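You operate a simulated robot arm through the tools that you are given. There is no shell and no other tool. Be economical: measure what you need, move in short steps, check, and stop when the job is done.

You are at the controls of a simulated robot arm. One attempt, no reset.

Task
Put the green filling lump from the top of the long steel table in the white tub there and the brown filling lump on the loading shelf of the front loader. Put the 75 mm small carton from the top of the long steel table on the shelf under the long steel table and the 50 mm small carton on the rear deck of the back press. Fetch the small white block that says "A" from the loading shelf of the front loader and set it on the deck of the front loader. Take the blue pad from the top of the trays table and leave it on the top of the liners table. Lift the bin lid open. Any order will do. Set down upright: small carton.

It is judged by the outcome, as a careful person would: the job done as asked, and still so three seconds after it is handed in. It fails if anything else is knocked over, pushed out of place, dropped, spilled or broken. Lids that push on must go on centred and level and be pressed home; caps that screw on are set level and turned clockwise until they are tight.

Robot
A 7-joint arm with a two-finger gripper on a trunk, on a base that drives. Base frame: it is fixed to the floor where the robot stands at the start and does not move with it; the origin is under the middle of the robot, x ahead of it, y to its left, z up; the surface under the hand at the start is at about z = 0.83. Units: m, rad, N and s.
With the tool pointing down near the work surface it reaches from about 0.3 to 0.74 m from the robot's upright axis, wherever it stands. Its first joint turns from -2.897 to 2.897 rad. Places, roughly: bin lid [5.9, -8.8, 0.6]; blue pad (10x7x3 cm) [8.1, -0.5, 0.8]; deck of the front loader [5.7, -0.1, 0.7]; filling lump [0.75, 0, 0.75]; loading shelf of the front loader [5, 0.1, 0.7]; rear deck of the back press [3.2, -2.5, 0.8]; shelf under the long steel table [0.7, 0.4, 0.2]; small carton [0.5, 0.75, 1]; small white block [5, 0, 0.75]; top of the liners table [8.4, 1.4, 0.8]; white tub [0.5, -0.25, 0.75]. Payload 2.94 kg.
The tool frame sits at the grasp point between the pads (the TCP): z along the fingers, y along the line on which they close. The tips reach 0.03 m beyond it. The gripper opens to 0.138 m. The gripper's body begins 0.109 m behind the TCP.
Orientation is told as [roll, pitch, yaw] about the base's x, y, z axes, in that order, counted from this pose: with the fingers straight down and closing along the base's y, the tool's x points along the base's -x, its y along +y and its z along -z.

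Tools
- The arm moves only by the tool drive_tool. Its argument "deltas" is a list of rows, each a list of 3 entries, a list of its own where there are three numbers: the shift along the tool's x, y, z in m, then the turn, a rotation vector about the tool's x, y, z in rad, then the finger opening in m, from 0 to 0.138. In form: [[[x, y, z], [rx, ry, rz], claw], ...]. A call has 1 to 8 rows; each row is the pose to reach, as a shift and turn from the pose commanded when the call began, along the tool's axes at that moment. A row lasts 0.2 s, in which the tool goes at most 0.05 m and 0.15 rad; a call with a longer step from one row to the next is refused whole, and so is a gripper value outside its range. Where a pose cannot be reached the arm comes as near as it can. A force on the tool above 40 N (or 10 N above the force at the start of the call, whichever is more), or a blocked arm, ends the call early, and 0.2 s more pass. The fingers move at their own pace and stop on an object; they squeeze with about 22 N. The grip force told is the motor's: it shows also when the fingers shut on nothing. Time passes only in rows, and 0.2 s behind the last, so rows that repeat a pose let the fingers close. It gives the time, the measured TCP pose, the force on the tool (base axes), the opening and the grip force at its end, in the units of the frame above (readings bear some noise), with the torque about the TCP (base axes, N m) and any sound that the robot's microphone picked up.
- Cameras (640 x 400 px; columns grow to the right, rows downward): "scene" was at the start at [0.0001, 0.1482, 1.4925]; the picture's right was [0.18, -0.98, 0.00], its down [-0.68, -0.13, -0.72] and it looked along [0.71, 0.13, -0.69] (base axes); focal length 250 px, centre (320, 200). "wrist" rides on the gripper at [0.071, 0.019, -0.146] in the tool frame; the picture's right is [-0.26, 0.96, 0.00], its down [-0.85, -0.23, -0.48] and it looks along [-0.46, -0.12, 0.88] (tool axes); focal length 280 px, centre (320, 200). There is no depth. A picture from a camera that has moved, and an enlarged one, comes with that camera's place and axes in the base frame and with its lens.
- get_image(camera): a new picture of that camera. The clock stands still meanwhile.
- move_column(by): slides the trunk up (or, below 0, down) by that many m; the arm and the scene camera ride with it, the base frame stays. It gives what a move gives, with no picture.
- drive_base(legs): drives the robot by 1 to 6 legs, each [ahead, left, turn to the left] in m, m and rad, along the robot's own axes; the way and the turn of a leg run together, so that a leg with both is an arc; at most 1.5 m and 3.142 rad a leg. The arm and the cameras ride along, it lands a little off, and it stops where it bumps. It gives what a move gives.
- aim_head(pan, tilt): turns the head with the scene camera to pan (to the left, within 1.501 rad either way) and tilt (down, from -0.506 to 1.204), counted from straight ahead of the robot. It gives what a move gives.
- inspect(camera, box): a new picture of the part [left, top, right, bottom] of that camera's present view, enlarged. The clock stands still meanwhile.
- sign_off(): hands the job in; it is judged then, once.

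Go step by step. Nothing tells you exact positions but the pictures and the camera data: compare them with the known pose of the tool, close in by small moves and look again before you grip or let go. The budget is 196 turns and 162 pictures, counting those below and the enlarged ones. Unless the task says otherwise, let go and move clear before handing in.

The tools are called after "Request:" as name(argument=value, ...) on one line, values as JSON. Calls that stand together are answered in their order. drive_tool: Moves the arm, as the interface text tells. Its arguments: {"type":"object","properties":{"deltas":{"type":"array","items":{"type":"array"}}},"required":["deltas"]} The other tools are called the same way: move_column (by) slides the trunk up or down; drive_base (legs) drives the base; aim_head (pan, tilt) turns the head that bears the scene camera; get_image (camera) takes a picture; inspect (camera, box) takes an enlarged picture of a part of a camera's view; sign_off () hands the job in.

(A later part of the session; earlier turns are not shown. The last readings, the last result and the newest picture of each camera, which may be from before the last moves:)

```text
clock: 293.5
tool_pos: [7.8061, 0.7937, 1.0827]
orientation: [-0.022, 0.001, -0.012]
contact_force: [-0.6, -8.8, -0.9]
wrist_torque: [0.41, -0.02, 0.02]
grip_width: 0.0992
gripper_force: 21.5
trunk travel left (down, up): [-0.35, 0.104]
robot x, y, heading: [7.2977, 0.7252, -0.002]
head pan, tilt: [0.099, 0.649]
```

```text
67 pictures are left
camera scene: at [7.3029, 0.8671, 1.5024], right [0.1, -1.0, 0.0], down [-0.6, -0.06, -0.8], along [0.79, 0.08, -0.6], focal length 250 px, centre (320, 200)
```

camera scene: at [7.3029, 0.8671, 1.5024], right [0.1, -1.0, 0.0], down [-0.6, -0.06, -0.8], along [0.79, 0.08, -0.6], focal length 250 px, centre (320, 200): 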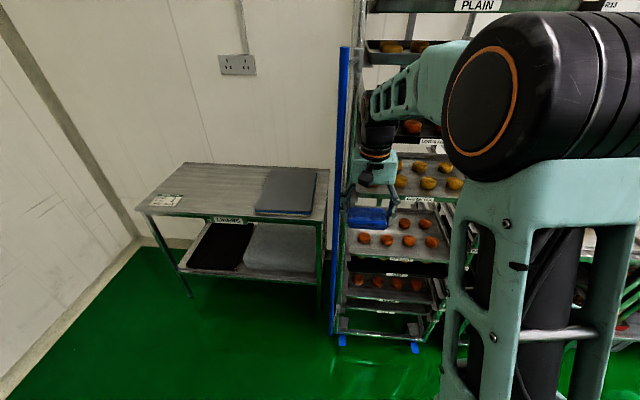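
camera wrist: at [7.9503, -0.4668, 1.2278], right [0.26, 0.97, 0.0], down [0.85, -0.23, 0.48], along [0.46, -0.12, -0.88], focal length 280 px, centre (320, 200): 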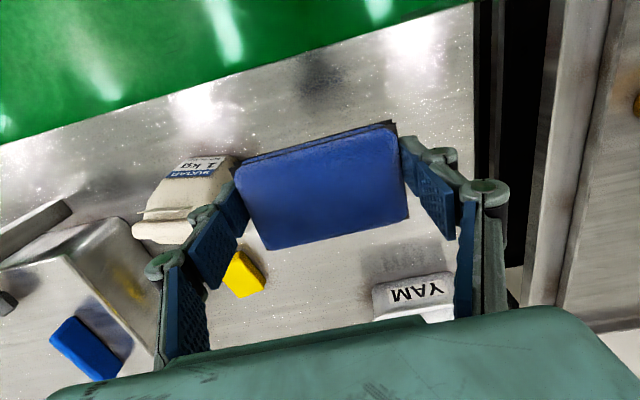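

The hand has brushed the blue pole standing in front of the rack. I back away to the right at once and check that it still stands as before.

Request:
drive_base(legs=[[0, -0.08, 0]])

Request:
inspect(camera="scene", box=[240, 30, 480, 360])

```text
clock: 294.9
tool_pos: [7.8047, 0.7179, 1.0829]
orientation: [-0.022, 0.003, -0.011]
contact_force: [-0.2, -0.8, -1.2]
wrist_torque: [0.0, -0.01, 0.04]
grip_width: 0.0991
gripper_force: 22.2
trunk travel left (down, up): [-0.35, 0.104]
robot x, y, heading: [7.2956, 0.646, -0.001]
head pan, tilt: [0.099, 0.649]
```

```text
1.21 times, centred on (360, 195) of scene
camera zoom: at [7.3026, 0.789, 1.5023], right [0.1, -1.0, 0.0], down [-0.6, -0.06, -0.8], along [0.79, 0.08, -0.6], focal length 304 px, centre (272, 206)
```

zoom: 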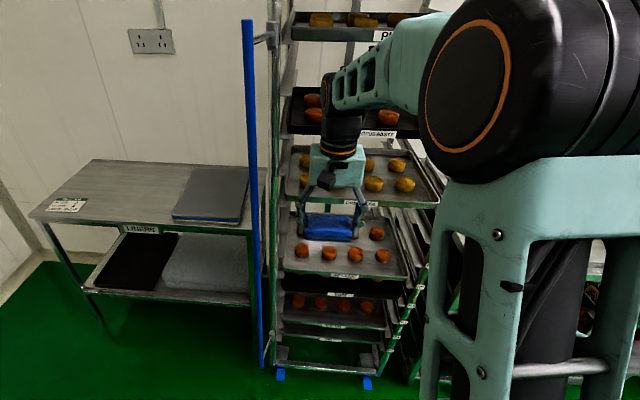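

The pole is the rack's own handle bar; the wheel positions are unchanged, so nothing shifted. I retract the arm 14 cm before passing it.

Request:
drive_tool(deltas=[[[0.045, 0, 0], [0, 0, 0], 0.05], [[0.09, 0, 0], [0, 0, 0], 0.05], [[0.14, 0, 0], [0, 0, 0], 0.05]])

```text
clock: 295.7
tool_pos: [7.6651, 0.7178, 1.0797]
orientation: [-0.022, 0.011, -0.013]
contact_force: [-0.5, 0.1, -0.1]
wrist_torque: [0.03, 0.02, 0.02]
grip_width: 0.099
gripper_force: 22.1
trunk travel left (down, up): [-0.35, 0.104]
robot x, y, heading: [7.2991, 0.6474, -0.001]
head pan, tilt: [0.099, 0.649]
```

The pole stands at (7.83,0.88); the hand now passes at x≤7.70. Slide left.

Request:
drive_base(legs=[[0, 0.6, 0]])

Request:
get_image(camera="scene")

Request:
get_image(camera="wrist")

```text
clock: 301.4
tool_pos: [7.6664, 1.3204, 1.0823]
orientation: [-0.022, 0.007, -0.01]
contact_force: [0.3, 0.1, 0.2]
wrist_torque: [0.0, 0.02, -0.02]
grip_width: 0.0986
gripper_force: 21.7
trunk travel left (down, up): [-0.35, 0.104]
robot x, y, heading: [7.2999, 1.2502, 0.002]
head pan, tilt: [0.099, 0.649]
```

```text
65 pictures are left
camera scene: at [7.3047, 1.3821, 1.5052], right [0.01, -1.0, 0.0], down [-0.58, -0.01, -0.82], along [0.82, 0.01, -0.58], focal length 250 px, centre (320, 200)
```

scene: 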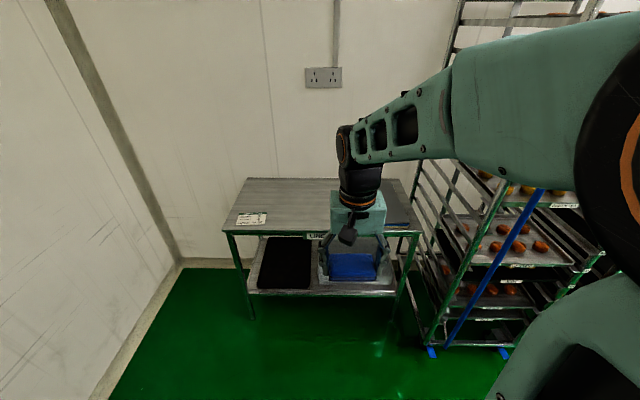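

```text
64 pictures are left
camera wrist: at [7.5966, 1.342, 1.2262], right [0.27, 0.96, -0.02], down [0.85, -0.23, 0.48], along [0.45, -0.15, -0.88], focal length 280 px, centre (320, 200)
```

wrist: 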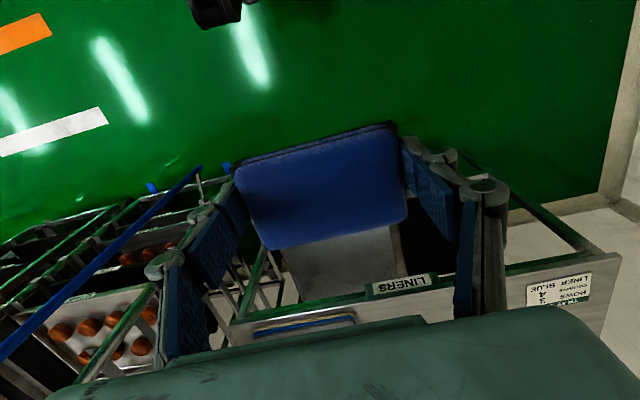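

The free area on the liners table is at x≈8.25, y≈1.42. I drive 0.27 m ahead.

Request:
drive_base(legs=[[0.27, 0, 0]])

Request:
drive_tool(deltas=[[[-0.045, 0.015, 0], [-0.02, -0.008, 0], 0.05], [[-0.09, 0.03, 0], [-0.02, -0.008, 0], 0.05], [[-0.135, 0.045, 0], [-0.02, -0.008, 0], 0.05], [[-0.18, 0.06, 0], [-0.02, -0.008, 0], 0.05], [[-0.225, 0.075, 0], [-0.02, -0.008, 0], 0.05], [[-0.27, 0.09, 0], [-0.02, -0.008, 0], 0.05], [[-0.31, 0.1, 0], [-0.02, -0.008, 0], 0.05]])

Request:
get_image(camera="wrist")

```text
clock: 303.3
tool_pos: [7.9357, 1.3192, 1.0806]
orientation: [-0.023, 0.007, -0.01]
contact_force: [1.0, -0.1, -0.1]
wrist_torque: [0.0, 0.05, 0.02]
grip_width: 0.099
gripper_force: 21.6
trunk travel left (down, up): [-0.35, 0.104]
robot x, y, heading: [7.5672, 1.2461, -0.001]
head pan, tilt: [0.099, 0.649]
```

```text
clock: 304.9
tool_pos: [8.2485, 1.4153, 1.0745]
orientation: [-0.004, 0.004, -0.012]
contact_force: [-0.3, -0.6, -0.5]
wrist_torque: [0.0, 0.04, 0.02]
grip_width: 0.0993
gripper_force: 22.4
trunk travel left (down, up): [-0.35, 0.104]
robot x, y, heading: [7.5648, 1.2461, -0.004]
head pan, tilt: [0.099, 0.649]
```

```text
63 pictures are left
camera wrist: at [8.1772, 1.4352, 1.2186], right [0.27, 0.96, 0.0], down [0.85, -0.24, 0.47], along [0.45, -0.13, -0.88], focal length 280 px, centre (320, 200)
```

wrist: 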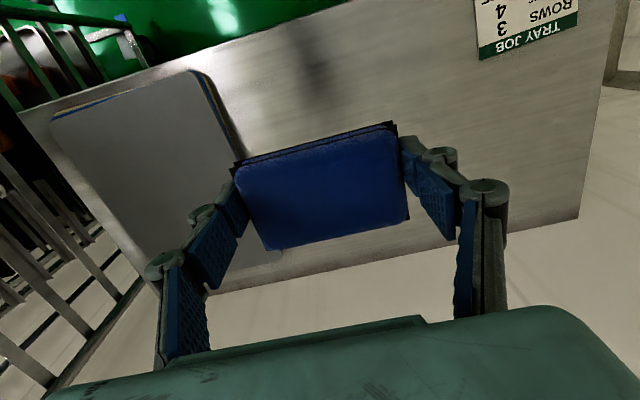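

Target spot is clear of the sheet stack. Lower to contact.

Request:
drive_tool(deltas=[[[0, 0, 0.05], [0, 0, 0], 0.05], [[0, 0, 0.1], [0, 0, 0], 0.05], [[0, 0, 0.15], [0, 0, 0], 0.05], [[0, 0, 0.19], [0, 0, 0], 0.05], [[0, 0, 0.21], [0, 0, 0], 0.05], [[0, 0, 0.222], [0, 0, 0], 0.05], [[0, 0, 0.23], [0, 0, 0], 0.05], [[0, 0, 0.237], [0, 0, 0], 0.05]])

Request:
get_image(camera="wrist")

```text
clock: 306.7
tool_pos: [8.2468, 1.4146, 0.8404]
orientation: [-0.001, 0.0, -0.009]
contact_force: [0.2, 0.3, -0.4]
wrist_torque: [-0.01, 0.01, 0.0]
grip_width: 0.0989
gripper_force: 21.8
trunk travel left (down, up): [-0.35, 0.104]
robot x, y, heading: [7.5707, 1.2467, -0.002]
head pan, tilt: [0.099, 0.649]
```

```text
62 pictures are left
camera wrist: at [8.1765, 1.4355, 0.9838], right [0.27, 0.96, 0.0], down [0.85, -0.24, 0.48], along [0.46, -0.13, -0.88], focal length 280 px, centre (320, 200)
```

wrist: 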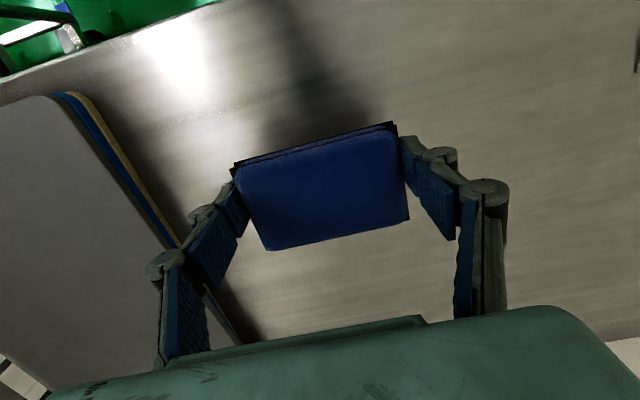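

Request:
drive_tool(deltas=[[[0, 0, 0.004], [0, 0, 0], 0.05], [[0, 0, 0.008], [0, 0, 0], 0.05], [[0, 0, 0.012], [0, 0, 0], 0.05], [[0, 0, 0.016], [0, 0, 0], 0.05]])

```text
clock: 307.7
tool_pos: [8.2481, 1.4168, 0.823]
orientation: [-0.002, -0.001, -0.007]
contact_force: [0.1, -0.1, -0.6]
wrist_torque: [0.0, 0.02, -0.02]
grip_width: 0.0992
gripper_force: 22.4
trunk travel left (down, up): [-0.35, 0.104]
robot x, y, heading: [7.5689, 1.2433, 0.007]
head pan, tilt: [0.099, 0.649]
```

Request:
drive_tool(deltas=[[[0, 0, 0.004], [0, 0, 0], 0.05], [[0, 0, 0.008], [0, 0, 0], 0.05], [[0, 0, 0.012], [0, 0, 0], 0.05], [[0, 0, 0.016], [0, 0, 0], 0.05], [[0, 0, 0.02], [0, 0, 0], 0.05], [[0, 0, 0.024], [0, 0, 0], 0.05]])

Request:
get_image(camera="wrist")

```text
clock: 309.1
tool_pos: [8.2466, 1.4159, 0.7989]
orientation: [-0.002, -0.002, -0.012]
contact_force: [0.3, 0.1, -0.8]
wrist_torque: [0.01, 0.01, 0.0]
grip_width: 0.0992
gripper_force: 22.2
trunk travel left (down, up): [-0.35, 0.104]
robot x, y, heading: [7.5669, 1.2456, 0.003]
head pan, tilt: [0.099, 0.649]
```

```text
61 pictures are left
camera wrist: at [8.1766, 1.4353, 0.9439], right [0.27, 0.96, 0.0], down [0.85, -0.24, 0.48], along [0.46, -0.13, -0.88], focal length 280 px, centre (320, 200)
```

wrist: 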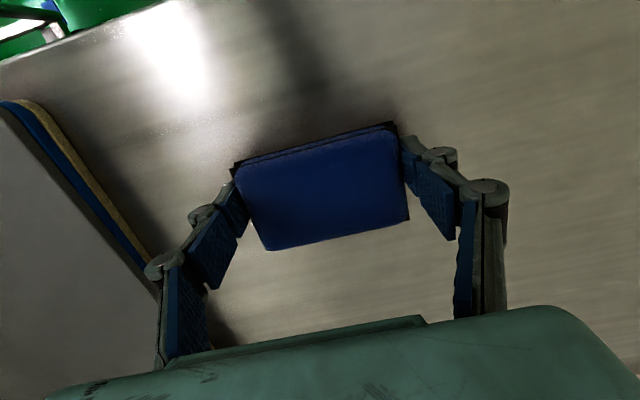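

The table is lower than expected; I keep descending in small steps.

Request:
drive_tool(deltas=[[[0, 0, 0.005], [0, 0, 0], 0.05], [[0, 0, 0.01], [0, 0, 0], 0.05], [[0, 0, 0.015], [0, 0, 0], 0.05], [[0, 0, 0.02], [0, 0, 0], 0.05], [[0, 0, 0.025], [0, 0, 0], 0.05], [[0, 0, 0.03], [0, 0, 0], 0.05], [[0, 0, 0.035], [0, 0, 0], 0.05], [[0, 0, 0.04], [0, 0, 0], 0.05]])

Request:
get_image(camera="wrist")

```text
clock: 310.4
tool_pos: [8.2495, 1.4163, 0.7827]
orientation: [0.001, -0.012, -0.011]
contact_force: [-8.7, -1.7, 19.7]
wrist_torque: [-0.42, 0.41, -0.21]
grip_width: 0.0994
gripper_force: 22.1
trunk travel left (down, up): [-0.35, 0.104]
robot x, y, heading: [7.5685, 1.2467, 0.0]
head pan, tilt: [0.099, 0.649]
stopped in row 6: the force on the tool passed its limit at 44 N (the readings are from after the stop); the commanded pose is now the measured one
```

```text
60 pictures are left
camera wrist: at [8.1767, 1.4353, 0.9263], right [0.27, 0.96, 0.0], down [0.84, -0.24, 0.49], along [0.47, -0.13, -0.87], focal length 280 px, centre (320, 200)
```

wrist: 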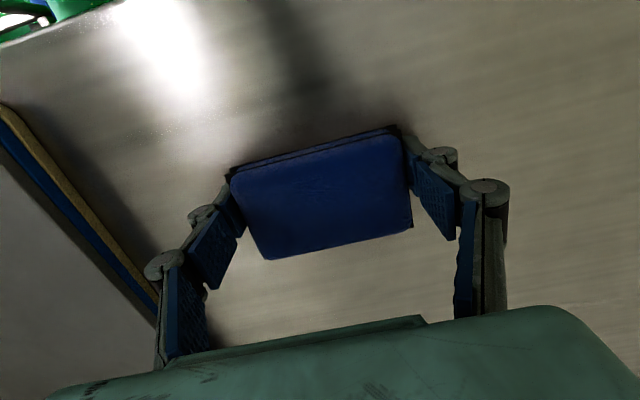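

Contact at z≈0.783. Release with a small opening and rise.

Request:
drive_tool(deltas=[[[0, 0, -0.003], [0, 0, 0], 0.115], [[0, 0, -0.003], [0, 0, 0], 0.118], [[0, 0, -0.003], [0, 0, 0], 0.118], [[0, 0, -0.045], [0, 0, 0], 0.118], [[0, 0, -0.09], [0, 0, 0], 0.118], [[0, 0, -0.135], [0, 0, 0], 0.118], [[0, 0, -0.18], [0, 0, 0], 0.118], [[0, 0, -0.225], [0, 0, 0], 0.118]])

Request:
get_image(camera="wrist")

```text
clock: 312.2
tool_pos: [8.2484, 1.4147, 1.0037]
orientation: [-0.001, -0.009, -0.011]
contact_force: [0.7, -1.1, -0.6]
wrist_torque: [0.03, 0.02, -0.03]
grip_width: 0.1182
gripper_force: 0.0
trunk travel left (down, up): [-0.35, 0.104]
robot x, y, heading: [7.5698, 1.2464, -0.007]
head pan, tilt: [0.099, 0.649]
```

```text
59 pictures are left
camera wrist: at [8.1761, 1.4346, 1.148], right [0.27, 0.96, 0.0], down [0.84, -0.24, 0.48], along [0.47, -0.13, -0.88], focal length 280 px, centre (320, 200)
```

wrist: 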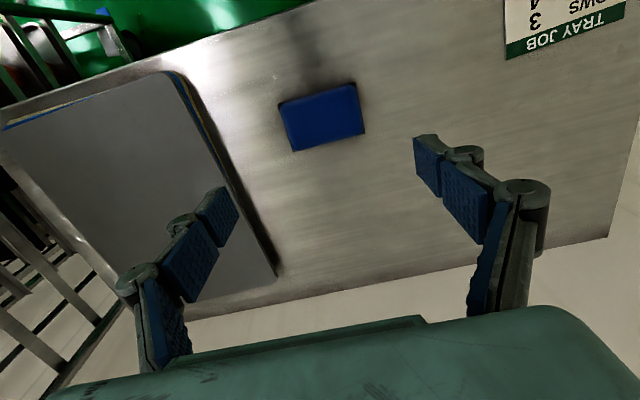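

The blue pad lies on the liners table. Next the bin lid near (5.9,−8.8): I retract, back off, return to the aisle and face south.

Request:
drive_tool(deltas=[[[0.04, -0.01, -0.02], [0, 0, 0], 0.118], [[0.08, -0.02, -0.04], [0, 0, 0], 0.118], [[0.12, -0.04, -0.06], [0, 0, 0], 0.118], [[0.16, -0.06, -0.08], [0, 0, 0], 0.1], [[0.2, -0.08, -0.08], [0, 0, 0], 0.08], [[0.24, -0.1, -0.08], [0, 0, 0], 0.06], [[0.28, -0.12, -0.08], [0, 0, 0], 0.06]])

Request:
drive_base(legs=[[-0.27, 0, 0], [0, -0.75, 0], [-0.5, -0.4, 0], [0, 0, -1.57]])

Request:
aim_head(pan=0.15, tilt=0.25)

Request:
get_image(camera="scene")

```text
clock: 313.8
tool_pos: [7.9654, 1.2991, 1.0804]
orientation: [0.0, -0.01, -0.008]
contact_force: [0.1, 0.1, 0.1]
wrist_torque: [-0.01, -0.01, -0.03]
grip_width: 0.0603
gripper_force: 0.0
trunk travel left (down, up): [-0.35, 0.104]
robot x, y, heading: [7.5644, 1.246, -0.001]
head pan, tilt: [0.099, 0.649]
```

```text
clock: 329.8
tool_pos: [6.8612, -0.3027, 1.0805]
orientation: [0.0, -0.008, -1.567]
contact_force: [0.4, 0.4, -0.1]
wrist_torque: [0.01, 0.0, 0.01]
grip_width: 0.0598
gripper_force: 0.1
trunk travel left (down, up): [-0.35, 0.104]
robot x, y, heading: [6.8051, 0.0934, -1.559]
head pan, tilt: [0.099, 0.649]
```

```text
clock: 330.6
tool_pos: [6.8615, -0.3036, 1.0804]
orientation: [0.0, -0.007, -1.565]
contact_force: [-0.6, -0.9, 0.0]
wrist_torque: [-0.02, -0.04, -0.04]
grip_width: 0.0599
gripper_force: 0.1
trunk travel left (down, up): [-0.35, 0.104]
robot x, y, heading: [6.8027, 0.0936, -1.558]
head pan, tilt: [0.15, 0.25]
```

```text
58 pictures are left
camera scene: at [6.9522, 0.0836, 1.5387], right [-0.99, -0.16, 0.0], down [-0.04, 0.24, -0.97], along [0.16, -0.96, -0.25], focal length 250 px, centre (320, 200)
```

scene: 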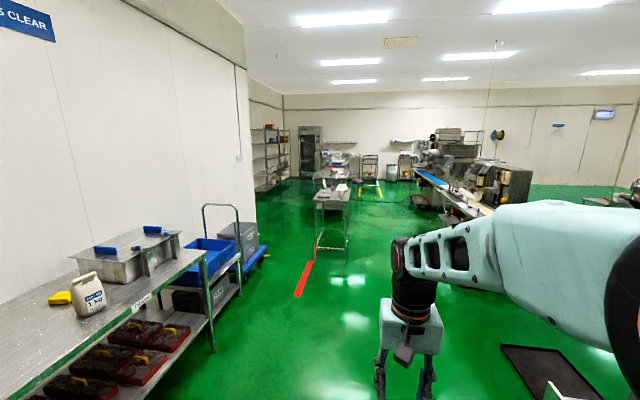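

The corridor between the belt line (x≲6.0) and the middle table (x≳7.0) is open. I drive south along x≈6.5.

Request:
drive_base(legs=[[0, -0.3, -0.012], [1.5, 0, 0], [1.3, 0, 0]])

Request:
aim_head(pan=0.0, tilt=0.25)

Request:
get_image(camera="scene")

```text
clock: 347.0
tool_pos: [6.5367, -3.1047, 1.0803]
orientation: [0.0, -0.009, -1.593]
contact_force: [0.5, -0.3, 0.4]
wrist_torque: [0.02, 0.03, 0.02]
grip_width: 0.06
gripper_force: 0.0
trunk travel left (down, up): [-0.35, 0.104]
robot x, y, heading: [6.4859, -2.7031, -1.578]
head pan, tilt: [0.15, 0.25]
```

```text
clock: 347.7
tool_pos: [6.5365, -3.1045, 1.0804]
orientation: [0.001, -0.009, -1.593]
contact_force: [0.0, 0.3, -0.3]
wrist_torque: [-0.02, 0.01, 0.04]
grip_width: 0.0603
gripper_force: 0.1
trunk travel left (down, up): [-0.35, 0.104]
robot x, y, heading: [6.4896, -2.7038, -1.578]
head pan, tilt: [0.0, 0.25]
```

```text
57 pictures are left
camera scene: at [6.623, -2.721, 1.5388], right [-1.0, 0.01, 0.0], down [0.0, 0.25, -0.97], along [-0.01, -0.97, -0.25], focal length 250 px, centre (320, 200)
```

scene: 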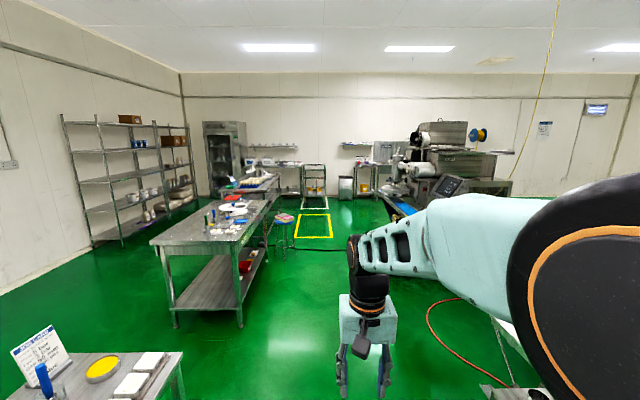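

The grey bin stands at about (5.95,−8.7). I continue south along x≈6.4 and look again.

Request:
drive_base(legs=[[1.5, 0, 0.008], [1.5, 0, 0]])

Request:
get_image(camera="scene")

```text
clock: 362.2
tool_pos: [6.4896, -6.1163, 1.08]
orientation: [-0.001, -0.009, -1.611]
contact_force: [0.6, 0.3, 0.5]
wrist_torque: [0.0, 0.03, -0.02]
grip_width: 0.06
gripper_force: 0.1
trunk travel left (down, up): [-0.35, 0.104]
robot x, y, heading: [6.4469, -5.7162, -1.6]
head pan, tilt: [0.0, 0.25]
```

```text
56 pictures are left
camera scene: at [6.5831, -5.7342, 1.5388], right [-1.0, 0.03, 0.0], down [0.01, 0.25, -0.97], along [-0.03, -0.97, -0.25], focal length 250 px, centre (320, 200)
```

scene: 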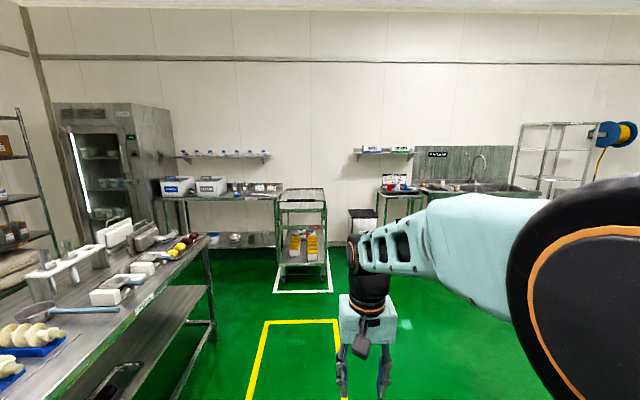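

The bin is partly hidden by the arm, right of the small cart. I move forward and right for a clear view.

Request:
drive_base(legs=[[0.0, -0.45, 0.03], [1.3, 0, 0]])

Request:
aim_head(pan=0.1, tilt=0.5)

Request:
get_image(camera="scene")

Request:
get_image(camera="wrist")

```text
clock: 365.8
tool_pos: [6.1334, -6.1086, 1.0795]
orientation: [-0.001, -0.009, -1.583]
contact_force: [0.1, 0.6, -0.2]
wrist_torque: [0.0, 0.0, 0.02]
grip_width: 0.06
gripper_force: 0.2
trunk travel left (down, up): [-0.35, 0.104]
robot x, y, heading: [6.0839, -5.7124, -1.57]
head pan, tilt: [0.0, 0.25]
stopped in leg 1: the robot was blocked; the commanded pose is now the measured one
```

```text
clock: 366.6
tool_pos: [6.133, -6.1084, 1.0802]
orientation: [-0.001, -0.009, -1.584]
contact_force: [0.5, 0.1, -0.2]
wrist_torque: [-0.02, 0.01, 0.05]
grip_width: 0.06
gripper_force: 0.0
trunk travel left (down, up): [-0.35, 0.104]
robot x, y, heading: [6.0805, -5.7085, -1.575]
head pan, tilt: [0.099, 0.499]
```

```text
55 pictures are left
camera scene: at [6.2254, -5.7212, 1.5157], right [-1.0, -0.1, 0.0], down [-0.05, 0.48, -0.88], along [0.09, -0.87, -0.48], focal length 250 px, centre (320, 200)
```

scene: 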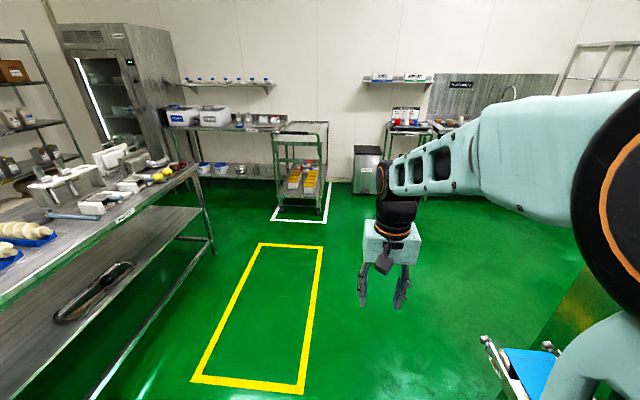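

```text
54 pictures are left
camera wrist: at [6.1526, -6.0372, 1.2238], right [0.96, -0.27, 0.0], down [-0.24, -0.84, 0.48], along [-0.13, -0.47, -0.88], focal length 280 px, centre (320, 200)
```

wrist: 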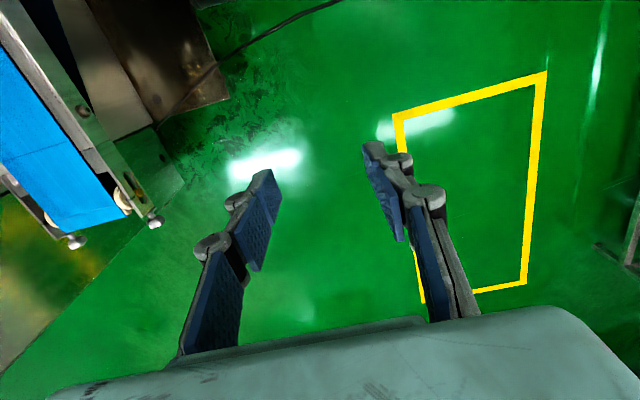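

I touched the end frame of the blue belt; I step away and drive on past it toward the bin at (5.93,−8.7).

Request:
drive_base(legs=[[0, 0.15, 0], [1.4, 0, 0], [0.5, -0.25, 0]])

Request:
aim_head(pan=0.15, tilt=0.7)

Request:
get_image(camera="scene")

Request:
get_image(camera="wrist")

```text
clock: 378.0
tool_pos: [6.0243, -8.0112, 1.0806]
orientation: [-0.003, -0.008, -1.588]
contact_force: [-0.4, 0.2, -0.7]
wrist_torque: [0.03, 0.02, 0.01]
grip_width: 0.0602
gripper_force: 0.0
trunk travel left (down, up): [-0.35, 0.104]
robot x, y, heading: [5.9767, -7.6101, -1.575]
head pan, tilt: [0.099, 0.499]
```

```text
clock: 378.7
tool_pos: [6.024, -8.0114, 1.0795]
orientation: [-0.002, -0.01, -1.588]
contact_force: [0.3, -0.4, 0.3]
wrist_torque: [-0.01, 0.0, 0.01]
grip_width: 0.0601
gripper_force: 0.1
trunk travel left (down, up): [-0.35, 0.104]
robot x, y, heading: [5.973, -7.6103, -1.58]
head pan, tilt: [0.15, 0.7]
```

```text
53 pictures are left
camera scene: at [6.1218, -7.6176, 1.498], right [-0.99, -0.14, 0.0], down [-0.09, 0.64, -0.77], along [0.11, -0.76, -0.64], focal length 250 px, centre (320, 200)
```

scene: 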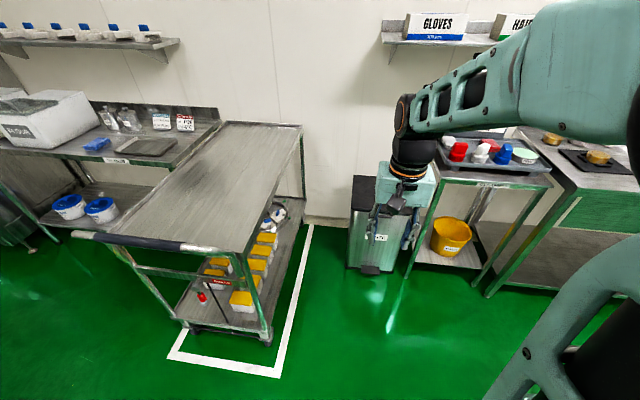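

```text
52 pictures are left
camera wrist: at [6.044, -7.9398, 1.2238], right [0.96, -0.28, 0.0], down [-0.24, -0.84, 0.48], along [-0.13, -0.46, -0.88], focal length 280 px, centre (320, 200)
```

wrist: 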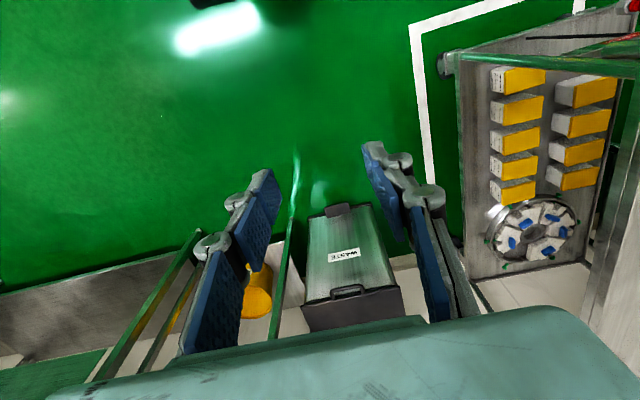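

The bin has a dark lid with a handle at its front edge (hinge at the wall). I zoom in on it.

Request:
inspect(camera="wrist", box=[260, 180, 440, 335])

Request:
inspect(camera="scene", box=[320, 160, 440, 290])

```text
2.58 times, centred on (350, 258) of wrist
camera zoom: at [6.044, -7.9398, 1.2238], right [0.96, -0.28, 0.0], down [-0.24, -0.84, 0.48], along [-0.13, -0.46, -0.88], focal length 724 px, centre (243, 52)
```

zoom: 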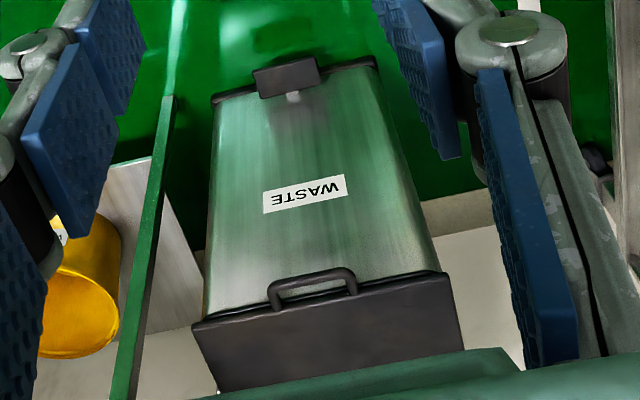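

```text
3.08 times, centred on (380, 225) of scene
camera zoom: at [6.1218, -7.6176, 1.498], right [-0.99, -0.14, 0.0], down [-0.09, 0.64, -0.77], along [0.11, -0.76, -0.64], focal length 770 px, centre (135, 123)
```

zoom: 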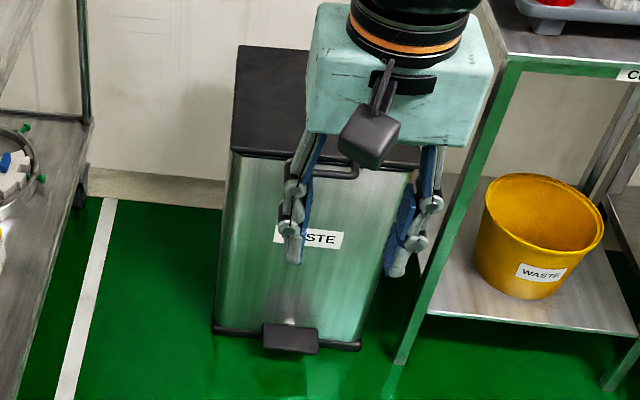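

The lid's front edge is at y≈−8.58, z≈0.637 (x 5.81–6.10), with a handle bar at about (5.95,−8.55,0.63); the hinge is at the wall side, y≈−8.9. I'll lower the trunk, tilt the tool horizontal with fingers closed, hook under the bar and lift.

Request:
move_column(by=-0.25)

Request:
drive_tool(deltas=[[[-0.025, 0, 0], [0, -0.14, 0], 0.03], [[-0.05, 0, 0], [0, -0.28, 0], 0.0], [[-0.075, 0, 0], [0, -0.42, 0], 0.0], [[-0.1, 0, 0], [0, -0.56, 0], 0.0], [[-0.125, 0, 0], [0, -0.7, 0], 0.0], [[-0.15, 0, 0], [0, -0.84, 0], 0.0], [[-0.175, 0, 0], [0, -0.98, 0], 0.0], [[-0.2, 0, 0], [0, -1.12, 0], 0.0]])

Request:
get_image(camera="scene")

```text
clock: 381.3
tool_pos: [6.0237, -8.0109, 0.8303]
orientation: [-0.001, -0.009, -1.589]
contact_force: [0.0, -0.1, 0.3]
wrist_torque: [0.03, 0.01, 0.0]
grip_width: 0.0601
gripper_force: 0.0
trunk travel left (down, up): [-0.1, 0.354]
robot x, y, heading: [5.9718, -7.6091, -1.58]
head pan, tilt: [0.15, 0.7]
```

```text
clock: 383.1
tool_pos: [6.0095, -8.2103, 0.8297]
orientation: [0.08, -1.118, -1.727]
contact_force: [6.3, -1.6, 2.9]
wrist_torque: [0.28, 0.31, -0.52]
grip_width: 0.0
gripper_force: 22.1
out of reach, approached as far as the arm can: row 6, 7
trunk travel left (down, up): [-0.1, 0.354]
robot x, y, heading: [5.9786, -7.6147, -1.573]
head pan, tilt: [0.15, 0.7]
```

```text
49 pictures are left
camera scene: at [6.122, -7.6174, 1.248], right [-0.99, -0.14, 0.0], down [-0.09, 0.64, -0.77], along [0.11, -0.76, -0.64], focal length 250 px, centre (320, 200)
```

scene: 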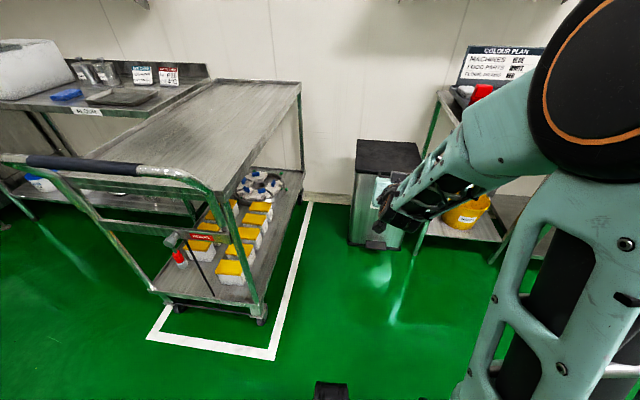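

The tool now points forward, 26° below horizontal. I lower it and try for a more horizontal attitude.

Request:
drive_tool(deltas=[[[0.03, 0, 0.0142], [0, -0.08, 0], 0.0], [[0.06, 0, 0.0284], [0, -0.16, 0], 0.0], [[0.09, 0, 0.0426], [0, -0.24, 0], 0.0], [[0.117, 0, 0.0568], [0, -0.32, 0], 0.0]])

Request:
get_image(camera="wrist")

```text
clock: 384.1
tool_pos: [6.0501, -8.2084, 0.7081]
orientation: [-0.068, -1.447, -1.547]
contact_force: [-0.3, 0.7, 0.8]
wrist_torque: [0.06, -0.02, 0.07]
grip_width: 0.0
gripper_force: 22.2
out of reach, approached as far as the arm can: row 2, 3, 4
trunk travel left (down, up): [-0.1, 0.354]
robot x, y, heading: [5.9768, -7.6115, -1.573]
head pan, tilt: [0.15, 0.7]
```

```text
48 pictures are left
camera wrist: at [6.0751, -8.0569, 0.6544], right [0.96, -0.07, 0.25], down [-0.21, 0.38, 0.9], along [-0.16, -0.92, 0.35], focal length 280 px, centre (320, 200)
```

wrist: 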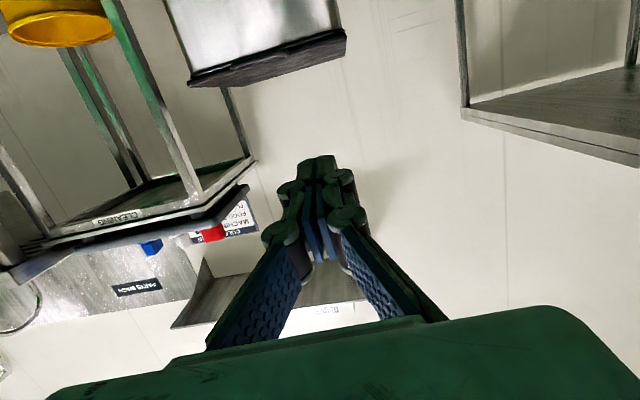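

The tool is now almost horizontal, pointing south. I lower to z≈0.595, then move the base 0.2 m ahead and 0.1 m right.

Request:
drive_tool(deltas=[[[0.04, 0, 0.005], [0, 0, 0], 0.0], [[0.08, 0, 0.01], [0, 0, 0], 0.0], [[0.112, 0, 0.014], [0, 0, 0], 0.0]])

Request:
drive_base(legs=[[0.18, -0.1, 0]])

Request:
get_image(camera="wrist")

Request:
get_image(camera="scene")

```text
clock: 384.9
tool_pos: [6.0769, -8.2075, 0.599]
orientation: [-0.097, -1.446, -1.513]
contact_force: [-0.3, -0.1, 0.6]
wrist_torque: [0.03, 0.01, -0.02]
grip_width: 0.0
gripper_force: 21.9
out of reach, approached as far as the arm can: row 1, 2, 3
trunk travel left (down, up): [-0.1, 0.354]
robot x, y, heading: [5.9734, -7.6111, -1.569]
head pan, tilt: [0.15, 0.7]
```

```text
clock: 386.5
tool_pos: [5.9766, -8.386, 0.5998]
orientation: [-0.097, -1.445, -1.513]
contact_force: [-0.6, 0.4, 0.5]
wrist_torque: [0.0, 0.0, 0.0]
grip_width: 0.0
gripper_force: 21.8
trunk travel left (down, up): [-0.1, 0.354]
robot x, y, heading: [5.8777, -7.793, -1.577]
head pan, tilt: [0.15, 0.7]
```

```text
47 pictures are left
camera wrist: at [6.0007, -8.2345, 0.5463], right [0.97, -0.07, 0.25], down [-0.21, 0.37, 0.9], along [-0.16, -0.92, 0.35], focal length 280 px, centre (320, 200)
```

wrist: 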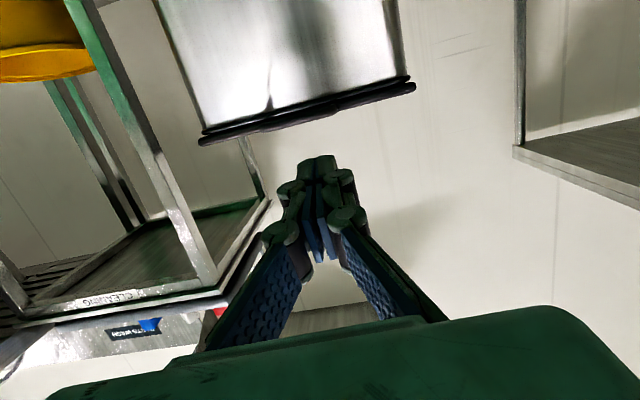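

```text
46 pictures are left
camera scene: at [6.0214, -7.7967, 1.2479], right [-0.99, -0.14, 0.0], down [-0.09, 0.64, -0.77], along [0.11, -0.76, -0.64], focal length 250 px, centre (320, 200)
```

scene: 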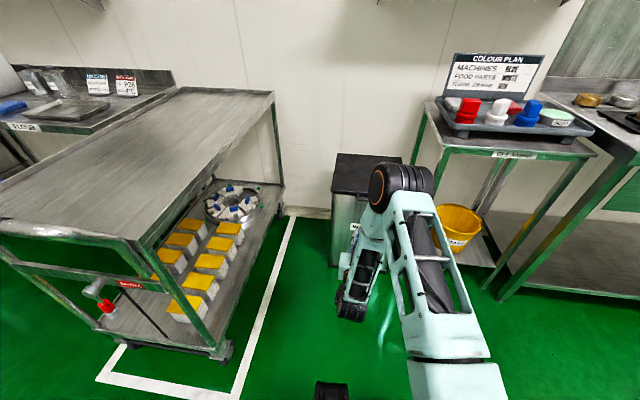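

I zoom in on the lid edge and handle from the wrist view.

Request:
inspect(camera="wrist", box=[190, 50, 430, 200])

```text
2.67 times, centred on (310, 125) of wrist
camera zoom: at [6.0007, -8.2345, 0.5463], right [0.97, -0.07, 0.25], down [-0.21, 0.37, 0.9], along [-0.16, -0.92, 0.35], focal length 748 px, centre (347, 400)
```

zoom: 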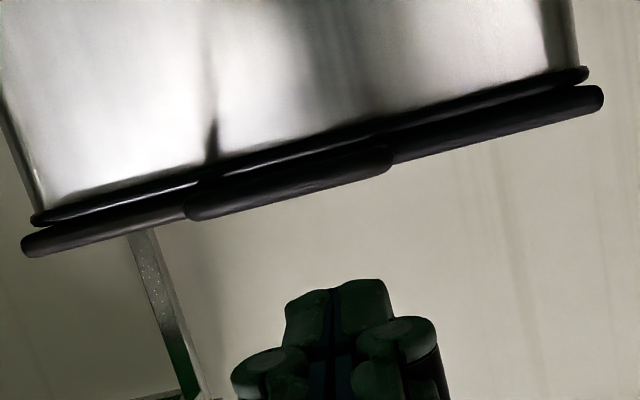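

The horizontal view shows the lid lower than I thought: handle bar at z≈0.566–0.578, y≈−8.615, x 5.88–5.99. I lower the fingers to z≈0.54, then approach with the base.

Request:
drive_tool(deltas=[[[0.03, 0, 0.004], [0, 0, 0], 0.0], [[0.059, 0, 0.0074], [0, 0, 0], 0.0]])

Request:
drive_base(legs=[[0.15, -0.035, 0]])

Request:
get_image(camera="wrist")

```text
clock: 387.1
tool_pos: [5.9829, -8.3862, 0.5423]
orientation: [-0.137, -1.443, -1.484]
contact_force: [0.0, -1.0, 0.3]
wrist_torque: [-0.03, 0.03, 0.01]
grip_width: 0.0
gripper_force: 21.9
out of reach, approached as far as the arm can: row 2
trunk travel left (down, up): [-0.1, 0.354]
robot x, y, heading: [5.8719, -7.7909, -1.576]
head pan, tilt: [0.15, 0.7]
```

```text
clock: 388.5
tool_pos: [5.9468, -8.5356, 0.541]
orientation: [-0.137, -1.443, -1.482]
contact_force: [1.1, 0.8, 1.1]
wrist_torque: [-0.04, 0.02, 0.0]
grip_width: 0.0
gripper_force: 21.8
trunk travel left (down, up): [-0.1, 0.354]
robot x, y, heading: [5.8394, -7.9392, -1.577]
head pan, tilt: [0.15, 0.7]
```

```text
44 pictures are left
camera wrist: at [5.9724, -8.3835, 0.4885], right [0.97, -0.08, 0.24], down [-0.2, 0.37, 0.91], along [-0.16, -0.92, 0.35], focal length 280 px, centre (320, 200)
```

wrist: 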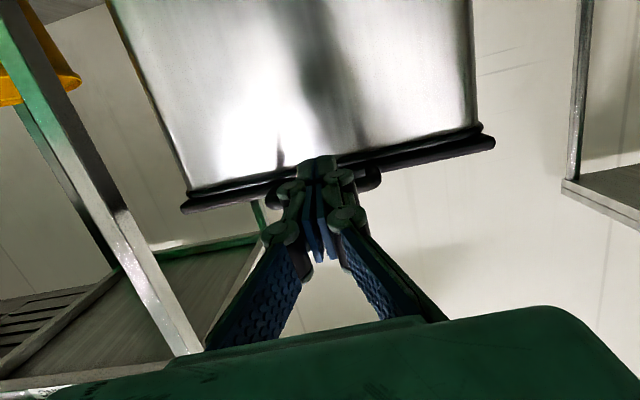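

The fingers point just below the handle centre. I advance 6 cm so that the tips pass under the bar.

Request:
drive_base(legs=[[0.06, 0, 0]])

Request:
get_image(camera="wrist")

Request:
aim_head(pan=-0.05, tilt=0.75)

Request:
inspect(camera="scene", box=[200, 80, 440, 280])

```text
clock: 389.5
tool_pos: [5.9462, -8.596, 0.5418]
orientation: [-0.136, -1.444, -1.484]
contact_force: [0.1, -0.5, 0.2]
wrist_torque: [0.06, 0.0, 0.0]
grip_width: 0.0
gripper_force: 22.0
trunk travel left (down, up): [-0.1, 0.354]
robot x, y, heading: [5.8365, -7.998, -1.577]
head pan, tilt: [0.15, 0.7]
```

```text
43 pictures are left
camera wrist: at [5.972, -8.4427, 0.4886], right [0.97, -0.08, 0.24], down [-0.2, 0.37, 0.91], along [-0.16, -0.92, 0.35], focal length 280 px, centre (320, 200)
```

wrist: 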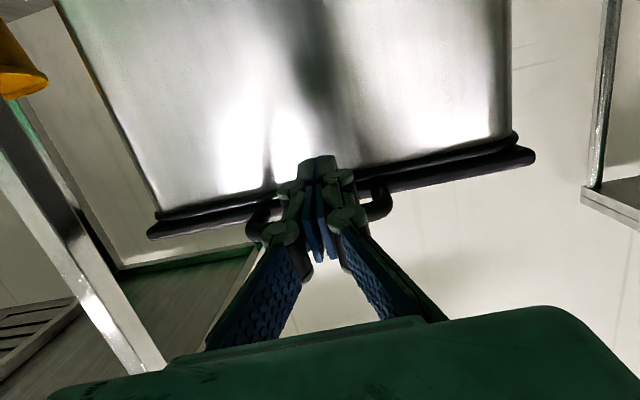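

```text
clock: 390.2
tool_pos: [5.9475, -8.5945, 0.542]
orientation: [-0.134, -1.445, -1.484]
contact_force: [0.3, 0.2, -0.7]
wrist_torque: [-0.02, 0.0, -0.01]
grip_width: 0.0
gripper_force: 22.2
trunk travel left (down, up): [-0.1, 0.354]
robot x, y, heading: [5.8339, -7.999, -1.575]
head pan, tilt: [-0.051, 0.75]
```

```text
2.00 times, centred on (320, 180) of scene
camera zoom: at [5.9684, -8.004, 1.2437], right [-1.0, 0.06, 0.0], down [0.04, 0.68, -0.73], along [-0.04, -0.73, -0.68], focal length 501 px, centre (320, 240)
```

zoom: 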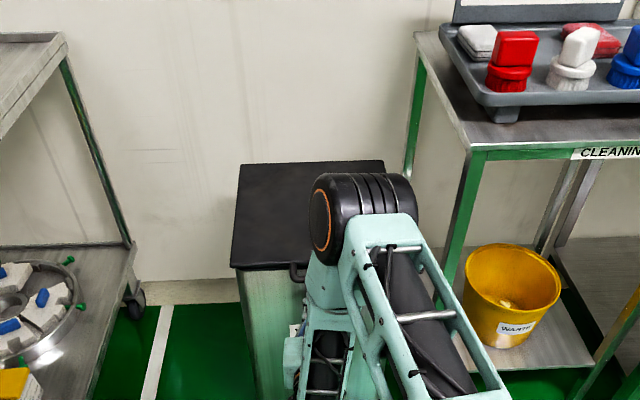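

The fingertips are under the bar inside the handle loop. I lift gently by 6 cm and look.

Request:
drive_tool(deltas=[[[-0.015, 0, -0.002], [0, 0, 0], 0.0], [[-0.03, 0, -0.004], [0, 0, 0], 0.0], [[-0.045, 0, -0.005], [0, 0, 0], 0.0], [[-0.06, 0, -0.007], [0, 0, 0], 0.0], [[-0.075, 0, -0.008], [0, 0, 0], 0.0]])

Request:
get_image(camera="wrist")

Request:
inspect(camera="scene", box=[200, 80, 440, 280])

```text
clock: 391.4
tool_pos: [5.9484, -8.5961, 0.6169]
orientation: [-0.137, -1.442, -1.482]
contact_force: [-0.3, 0.3, -1.7]
wrist_torque: [0.01, 0.01, -0.03]
grip_width: 0.0001
gripper_force: 21.7
trunk travel left (down, up): [-0.1, 0.354]
robot x, y, heading: [5.8378, -7.996, -1.576]
head pan, tilt: [-0.051, 0.75]
```

```text
41 pictures are left
camera wrist: at [5.9733, -8.4437, 0.5635], right [0.97, -0.08, 0.24], down [-0.2, 0.37, 0.91], along [-0.16, -0.92, 0.35], focal length 280 px, centre (320, 200)
```

wrist: 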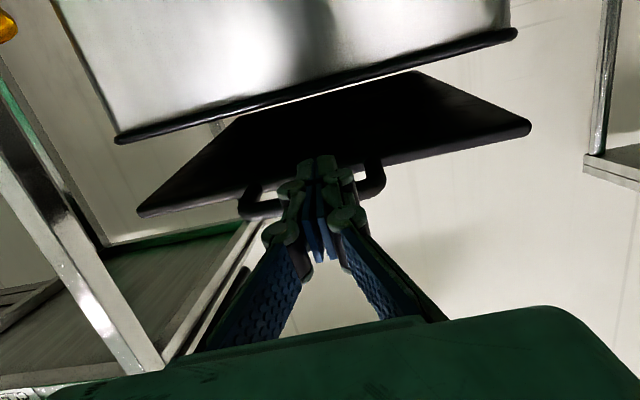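

```text
2.00 times, centred on (320, 180) of scene
camera zoom: at [5.9683, -8.0041, 1.2437], right [-1.0, 0.06, 0.0], down [0.04, 0.68, -0.73], along [-0.04, -0.73, -0.68], focal length 501 px, centre (320, 240)
```

zoom: 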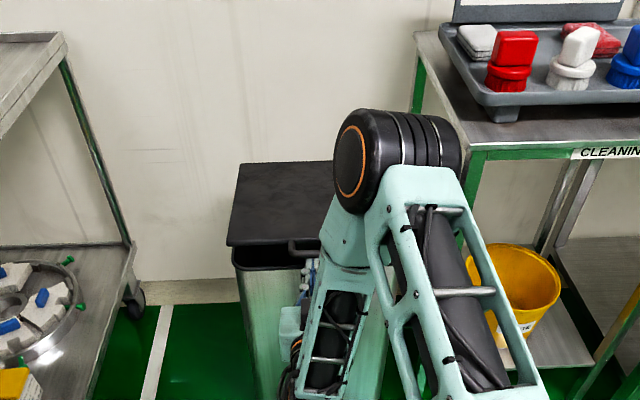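

The lid is opening. I follow its arc (hinge y≈−9.0, radius ≈0.385) up to about 48°.

Request:
drive_tool(deltas=[[[-0.0356, 0, 0.0036], [0, 0, 0], 0.0], [[-0.075, 0, 0.011], [0, 0, 0], 0.0], [[-0.107, 0, 0.0208], [0, 0, 0], 0.0], [[-0.132, 0, 0.031], [0, 0, 0], 0.0], [[-0.1675, 0, 0.0485], [0, 0, 0], 0.0], [[-0.202, 0, 0.0693], [0, 0, 0], 0.0], [[-0.233, 0, 0.0936], [0, 0, 0], 0.0]])

Request:
get_image(camera="wrist")

Request:
get_image(camera="scene")

```text
clock: 393.0
tool_pos: [5.9451, -8.7173, 0.8358]
orientation: [-0.136, -1.442, -1.481]
contact_force: [0.0, 0.4, -1.1]
wrist_torque: [0.01, -0.01, -0.05]
grip_width: 0.0002
gripper_force: 22.0
trunk travel left (down, up): [-0.1, 0.354]
robot x, y, heading: [5.84, -7.9989, -1.576]
head pan, tilt: [-0.051, 0.75]
```

```text
39 pictures are left
camera wrist: at [5.9709, -8.5669, 0.7832], right [0.97, -0.08, 0.24], down [-0.2, 0.37, 0.91], along [-0.16, -0.92, 0.35], focal length 280 px, centre (320, 200)
```

wrist: 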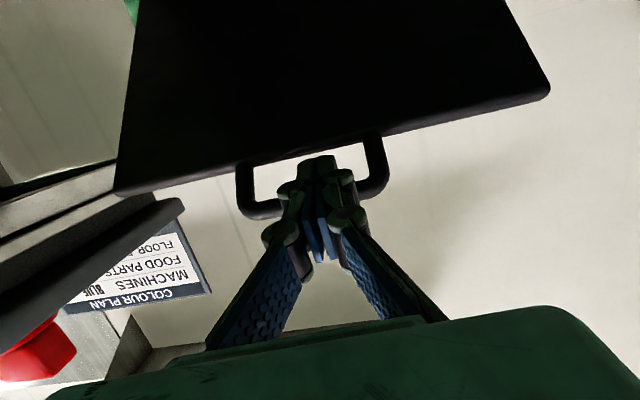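

```text
38 pictures are left
camera scene: at [5.9683, -8.004, 1.2437], right [-1.0, 0.06, 0.0], down [0.04, 0.68, -0.73], along [-0.04, -0.73, -0.68], focal length 250 px, centre (320, 200)
```

scene: 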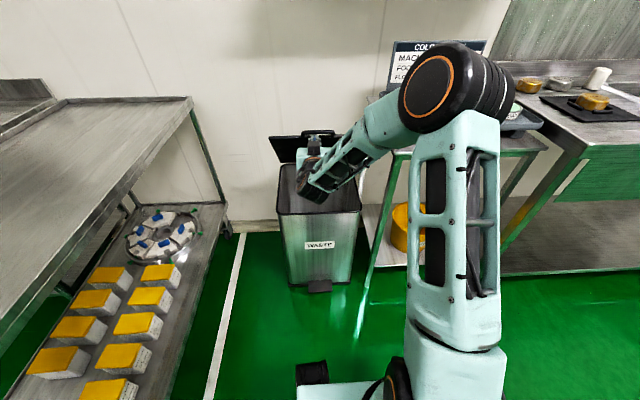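

Continuing the arc to about 75°.

Request:
drive_tool(deltas=[[[-0.0313, 0, 0.0293], [0, 0, 0], 0.0], [[-0.061, 0, 0.0648], [0, 0, 0], 0.0], [[-0.0858, 0, 0.105], [0, 0, 0], 0.0], [[-0.1059, 0, 0.1468], [0, 0, 0], 0.0]])

Request:
get_image(camera="wrist")

Request:
get_image(camera="scene")

```text
clock: 394.0
tool_pos: [5.9416, -8.8766, 0.9222]
orientation: [-0.132, -1.441, -1.483]
contact_force: [0.1, -1.3, -5.4]
wrist_torque: [0.15, 0.01, 0.01]
grip_width: 0.0002
gripper_force: 21.4
trunk travel left (down, up): [-0.1, 0.354]
robot x, y, heading: [5.8398, -7.9968, -1.571]
head pan, tilt: [-0.051, 0.75]
```

```text
37 pictures are left
camera wrist: at [5.9658, -8.7248, 0.8688], right [0.97, -0.08, 0.24], down [-0.2, 0.37, 0.91], along [-0.16, -0.93, 0.34], focal length 280 px, centre (320, 200)
```

wrist: 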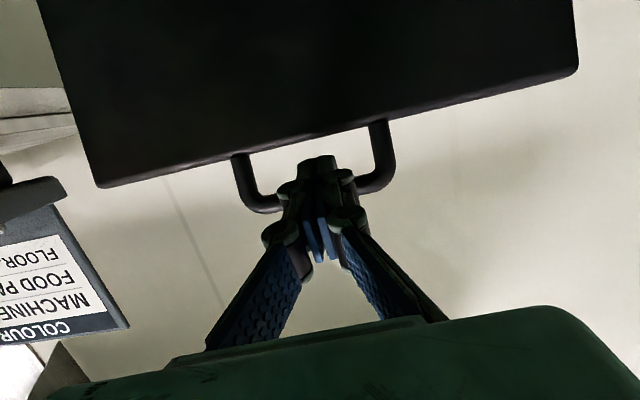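

```text
36 pictures are left
camera scene: at [5.9684, -8.0046, 1.2436], right [-1.0, 0.06, 0.0], down [0.04, 0.68, -0.73], along [-0.04, -0.73, -0.68], focal length 250 px, centre (320, 200)
```

scene: 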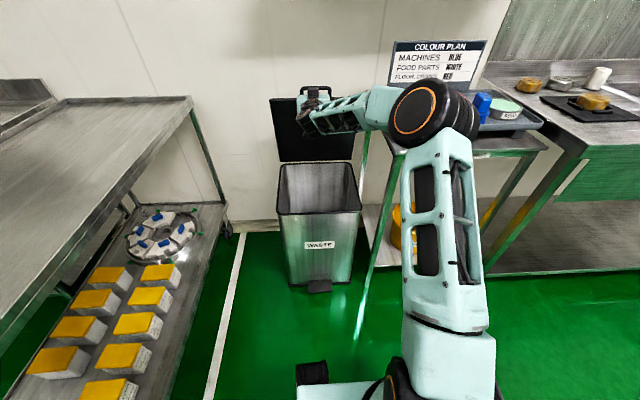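

Lid at about 75°. The rest by driving the base 7 cm ahead, pushing it towards vertical.

Request:
drive_base(legs=[[0.07, 0, 0]])

Request:
get_image(camera="wrist")

Request:
get_image(camera="scene")

```text
clock: 395.0
tool_pos: [5.9405, -8.9462, 0.9231]
orientation: [-0.134, -1.44, -1.483]
contact_force: [-0.9, 0.1, -3.2]
wrist_torque: [0.03, -0.02, 0.01]
grip_width: 0.0059
gripper_force: 22.0
trunk travel left (down, up): [-0.1, 0.354]
robot x, y, heading: [5.8381, -8.0677, -1.574]
head pan, tilt: [-0.051, 0.75]
```

```text
35 pictures are left
camera wrist: at [5.9652, -8.7942, 0.8692], right [0.97, -0.08, 0.24], down [-0.2, 0.37, 0.91], along [-0.16, -0.93, 0.34], focal length 280 px, centre (320, 200)
```

wrist: 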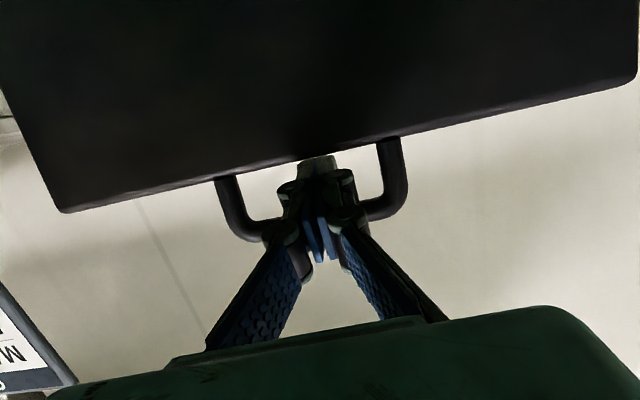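

```text
34 pictures are left
camera scene: at [5.9679, -8.0741, 1.2436], right [-1.0, 0.06, 0.0], down [0.04, 0.68, -0.73], along [-0.04, -0.73, -0.68], focal length 250 px, centre (320, 200)
```

scene: 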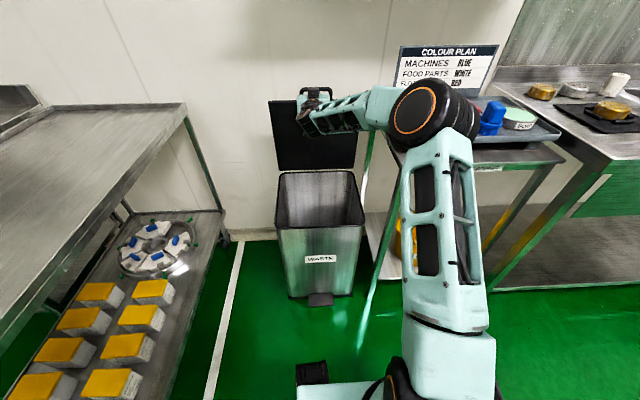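

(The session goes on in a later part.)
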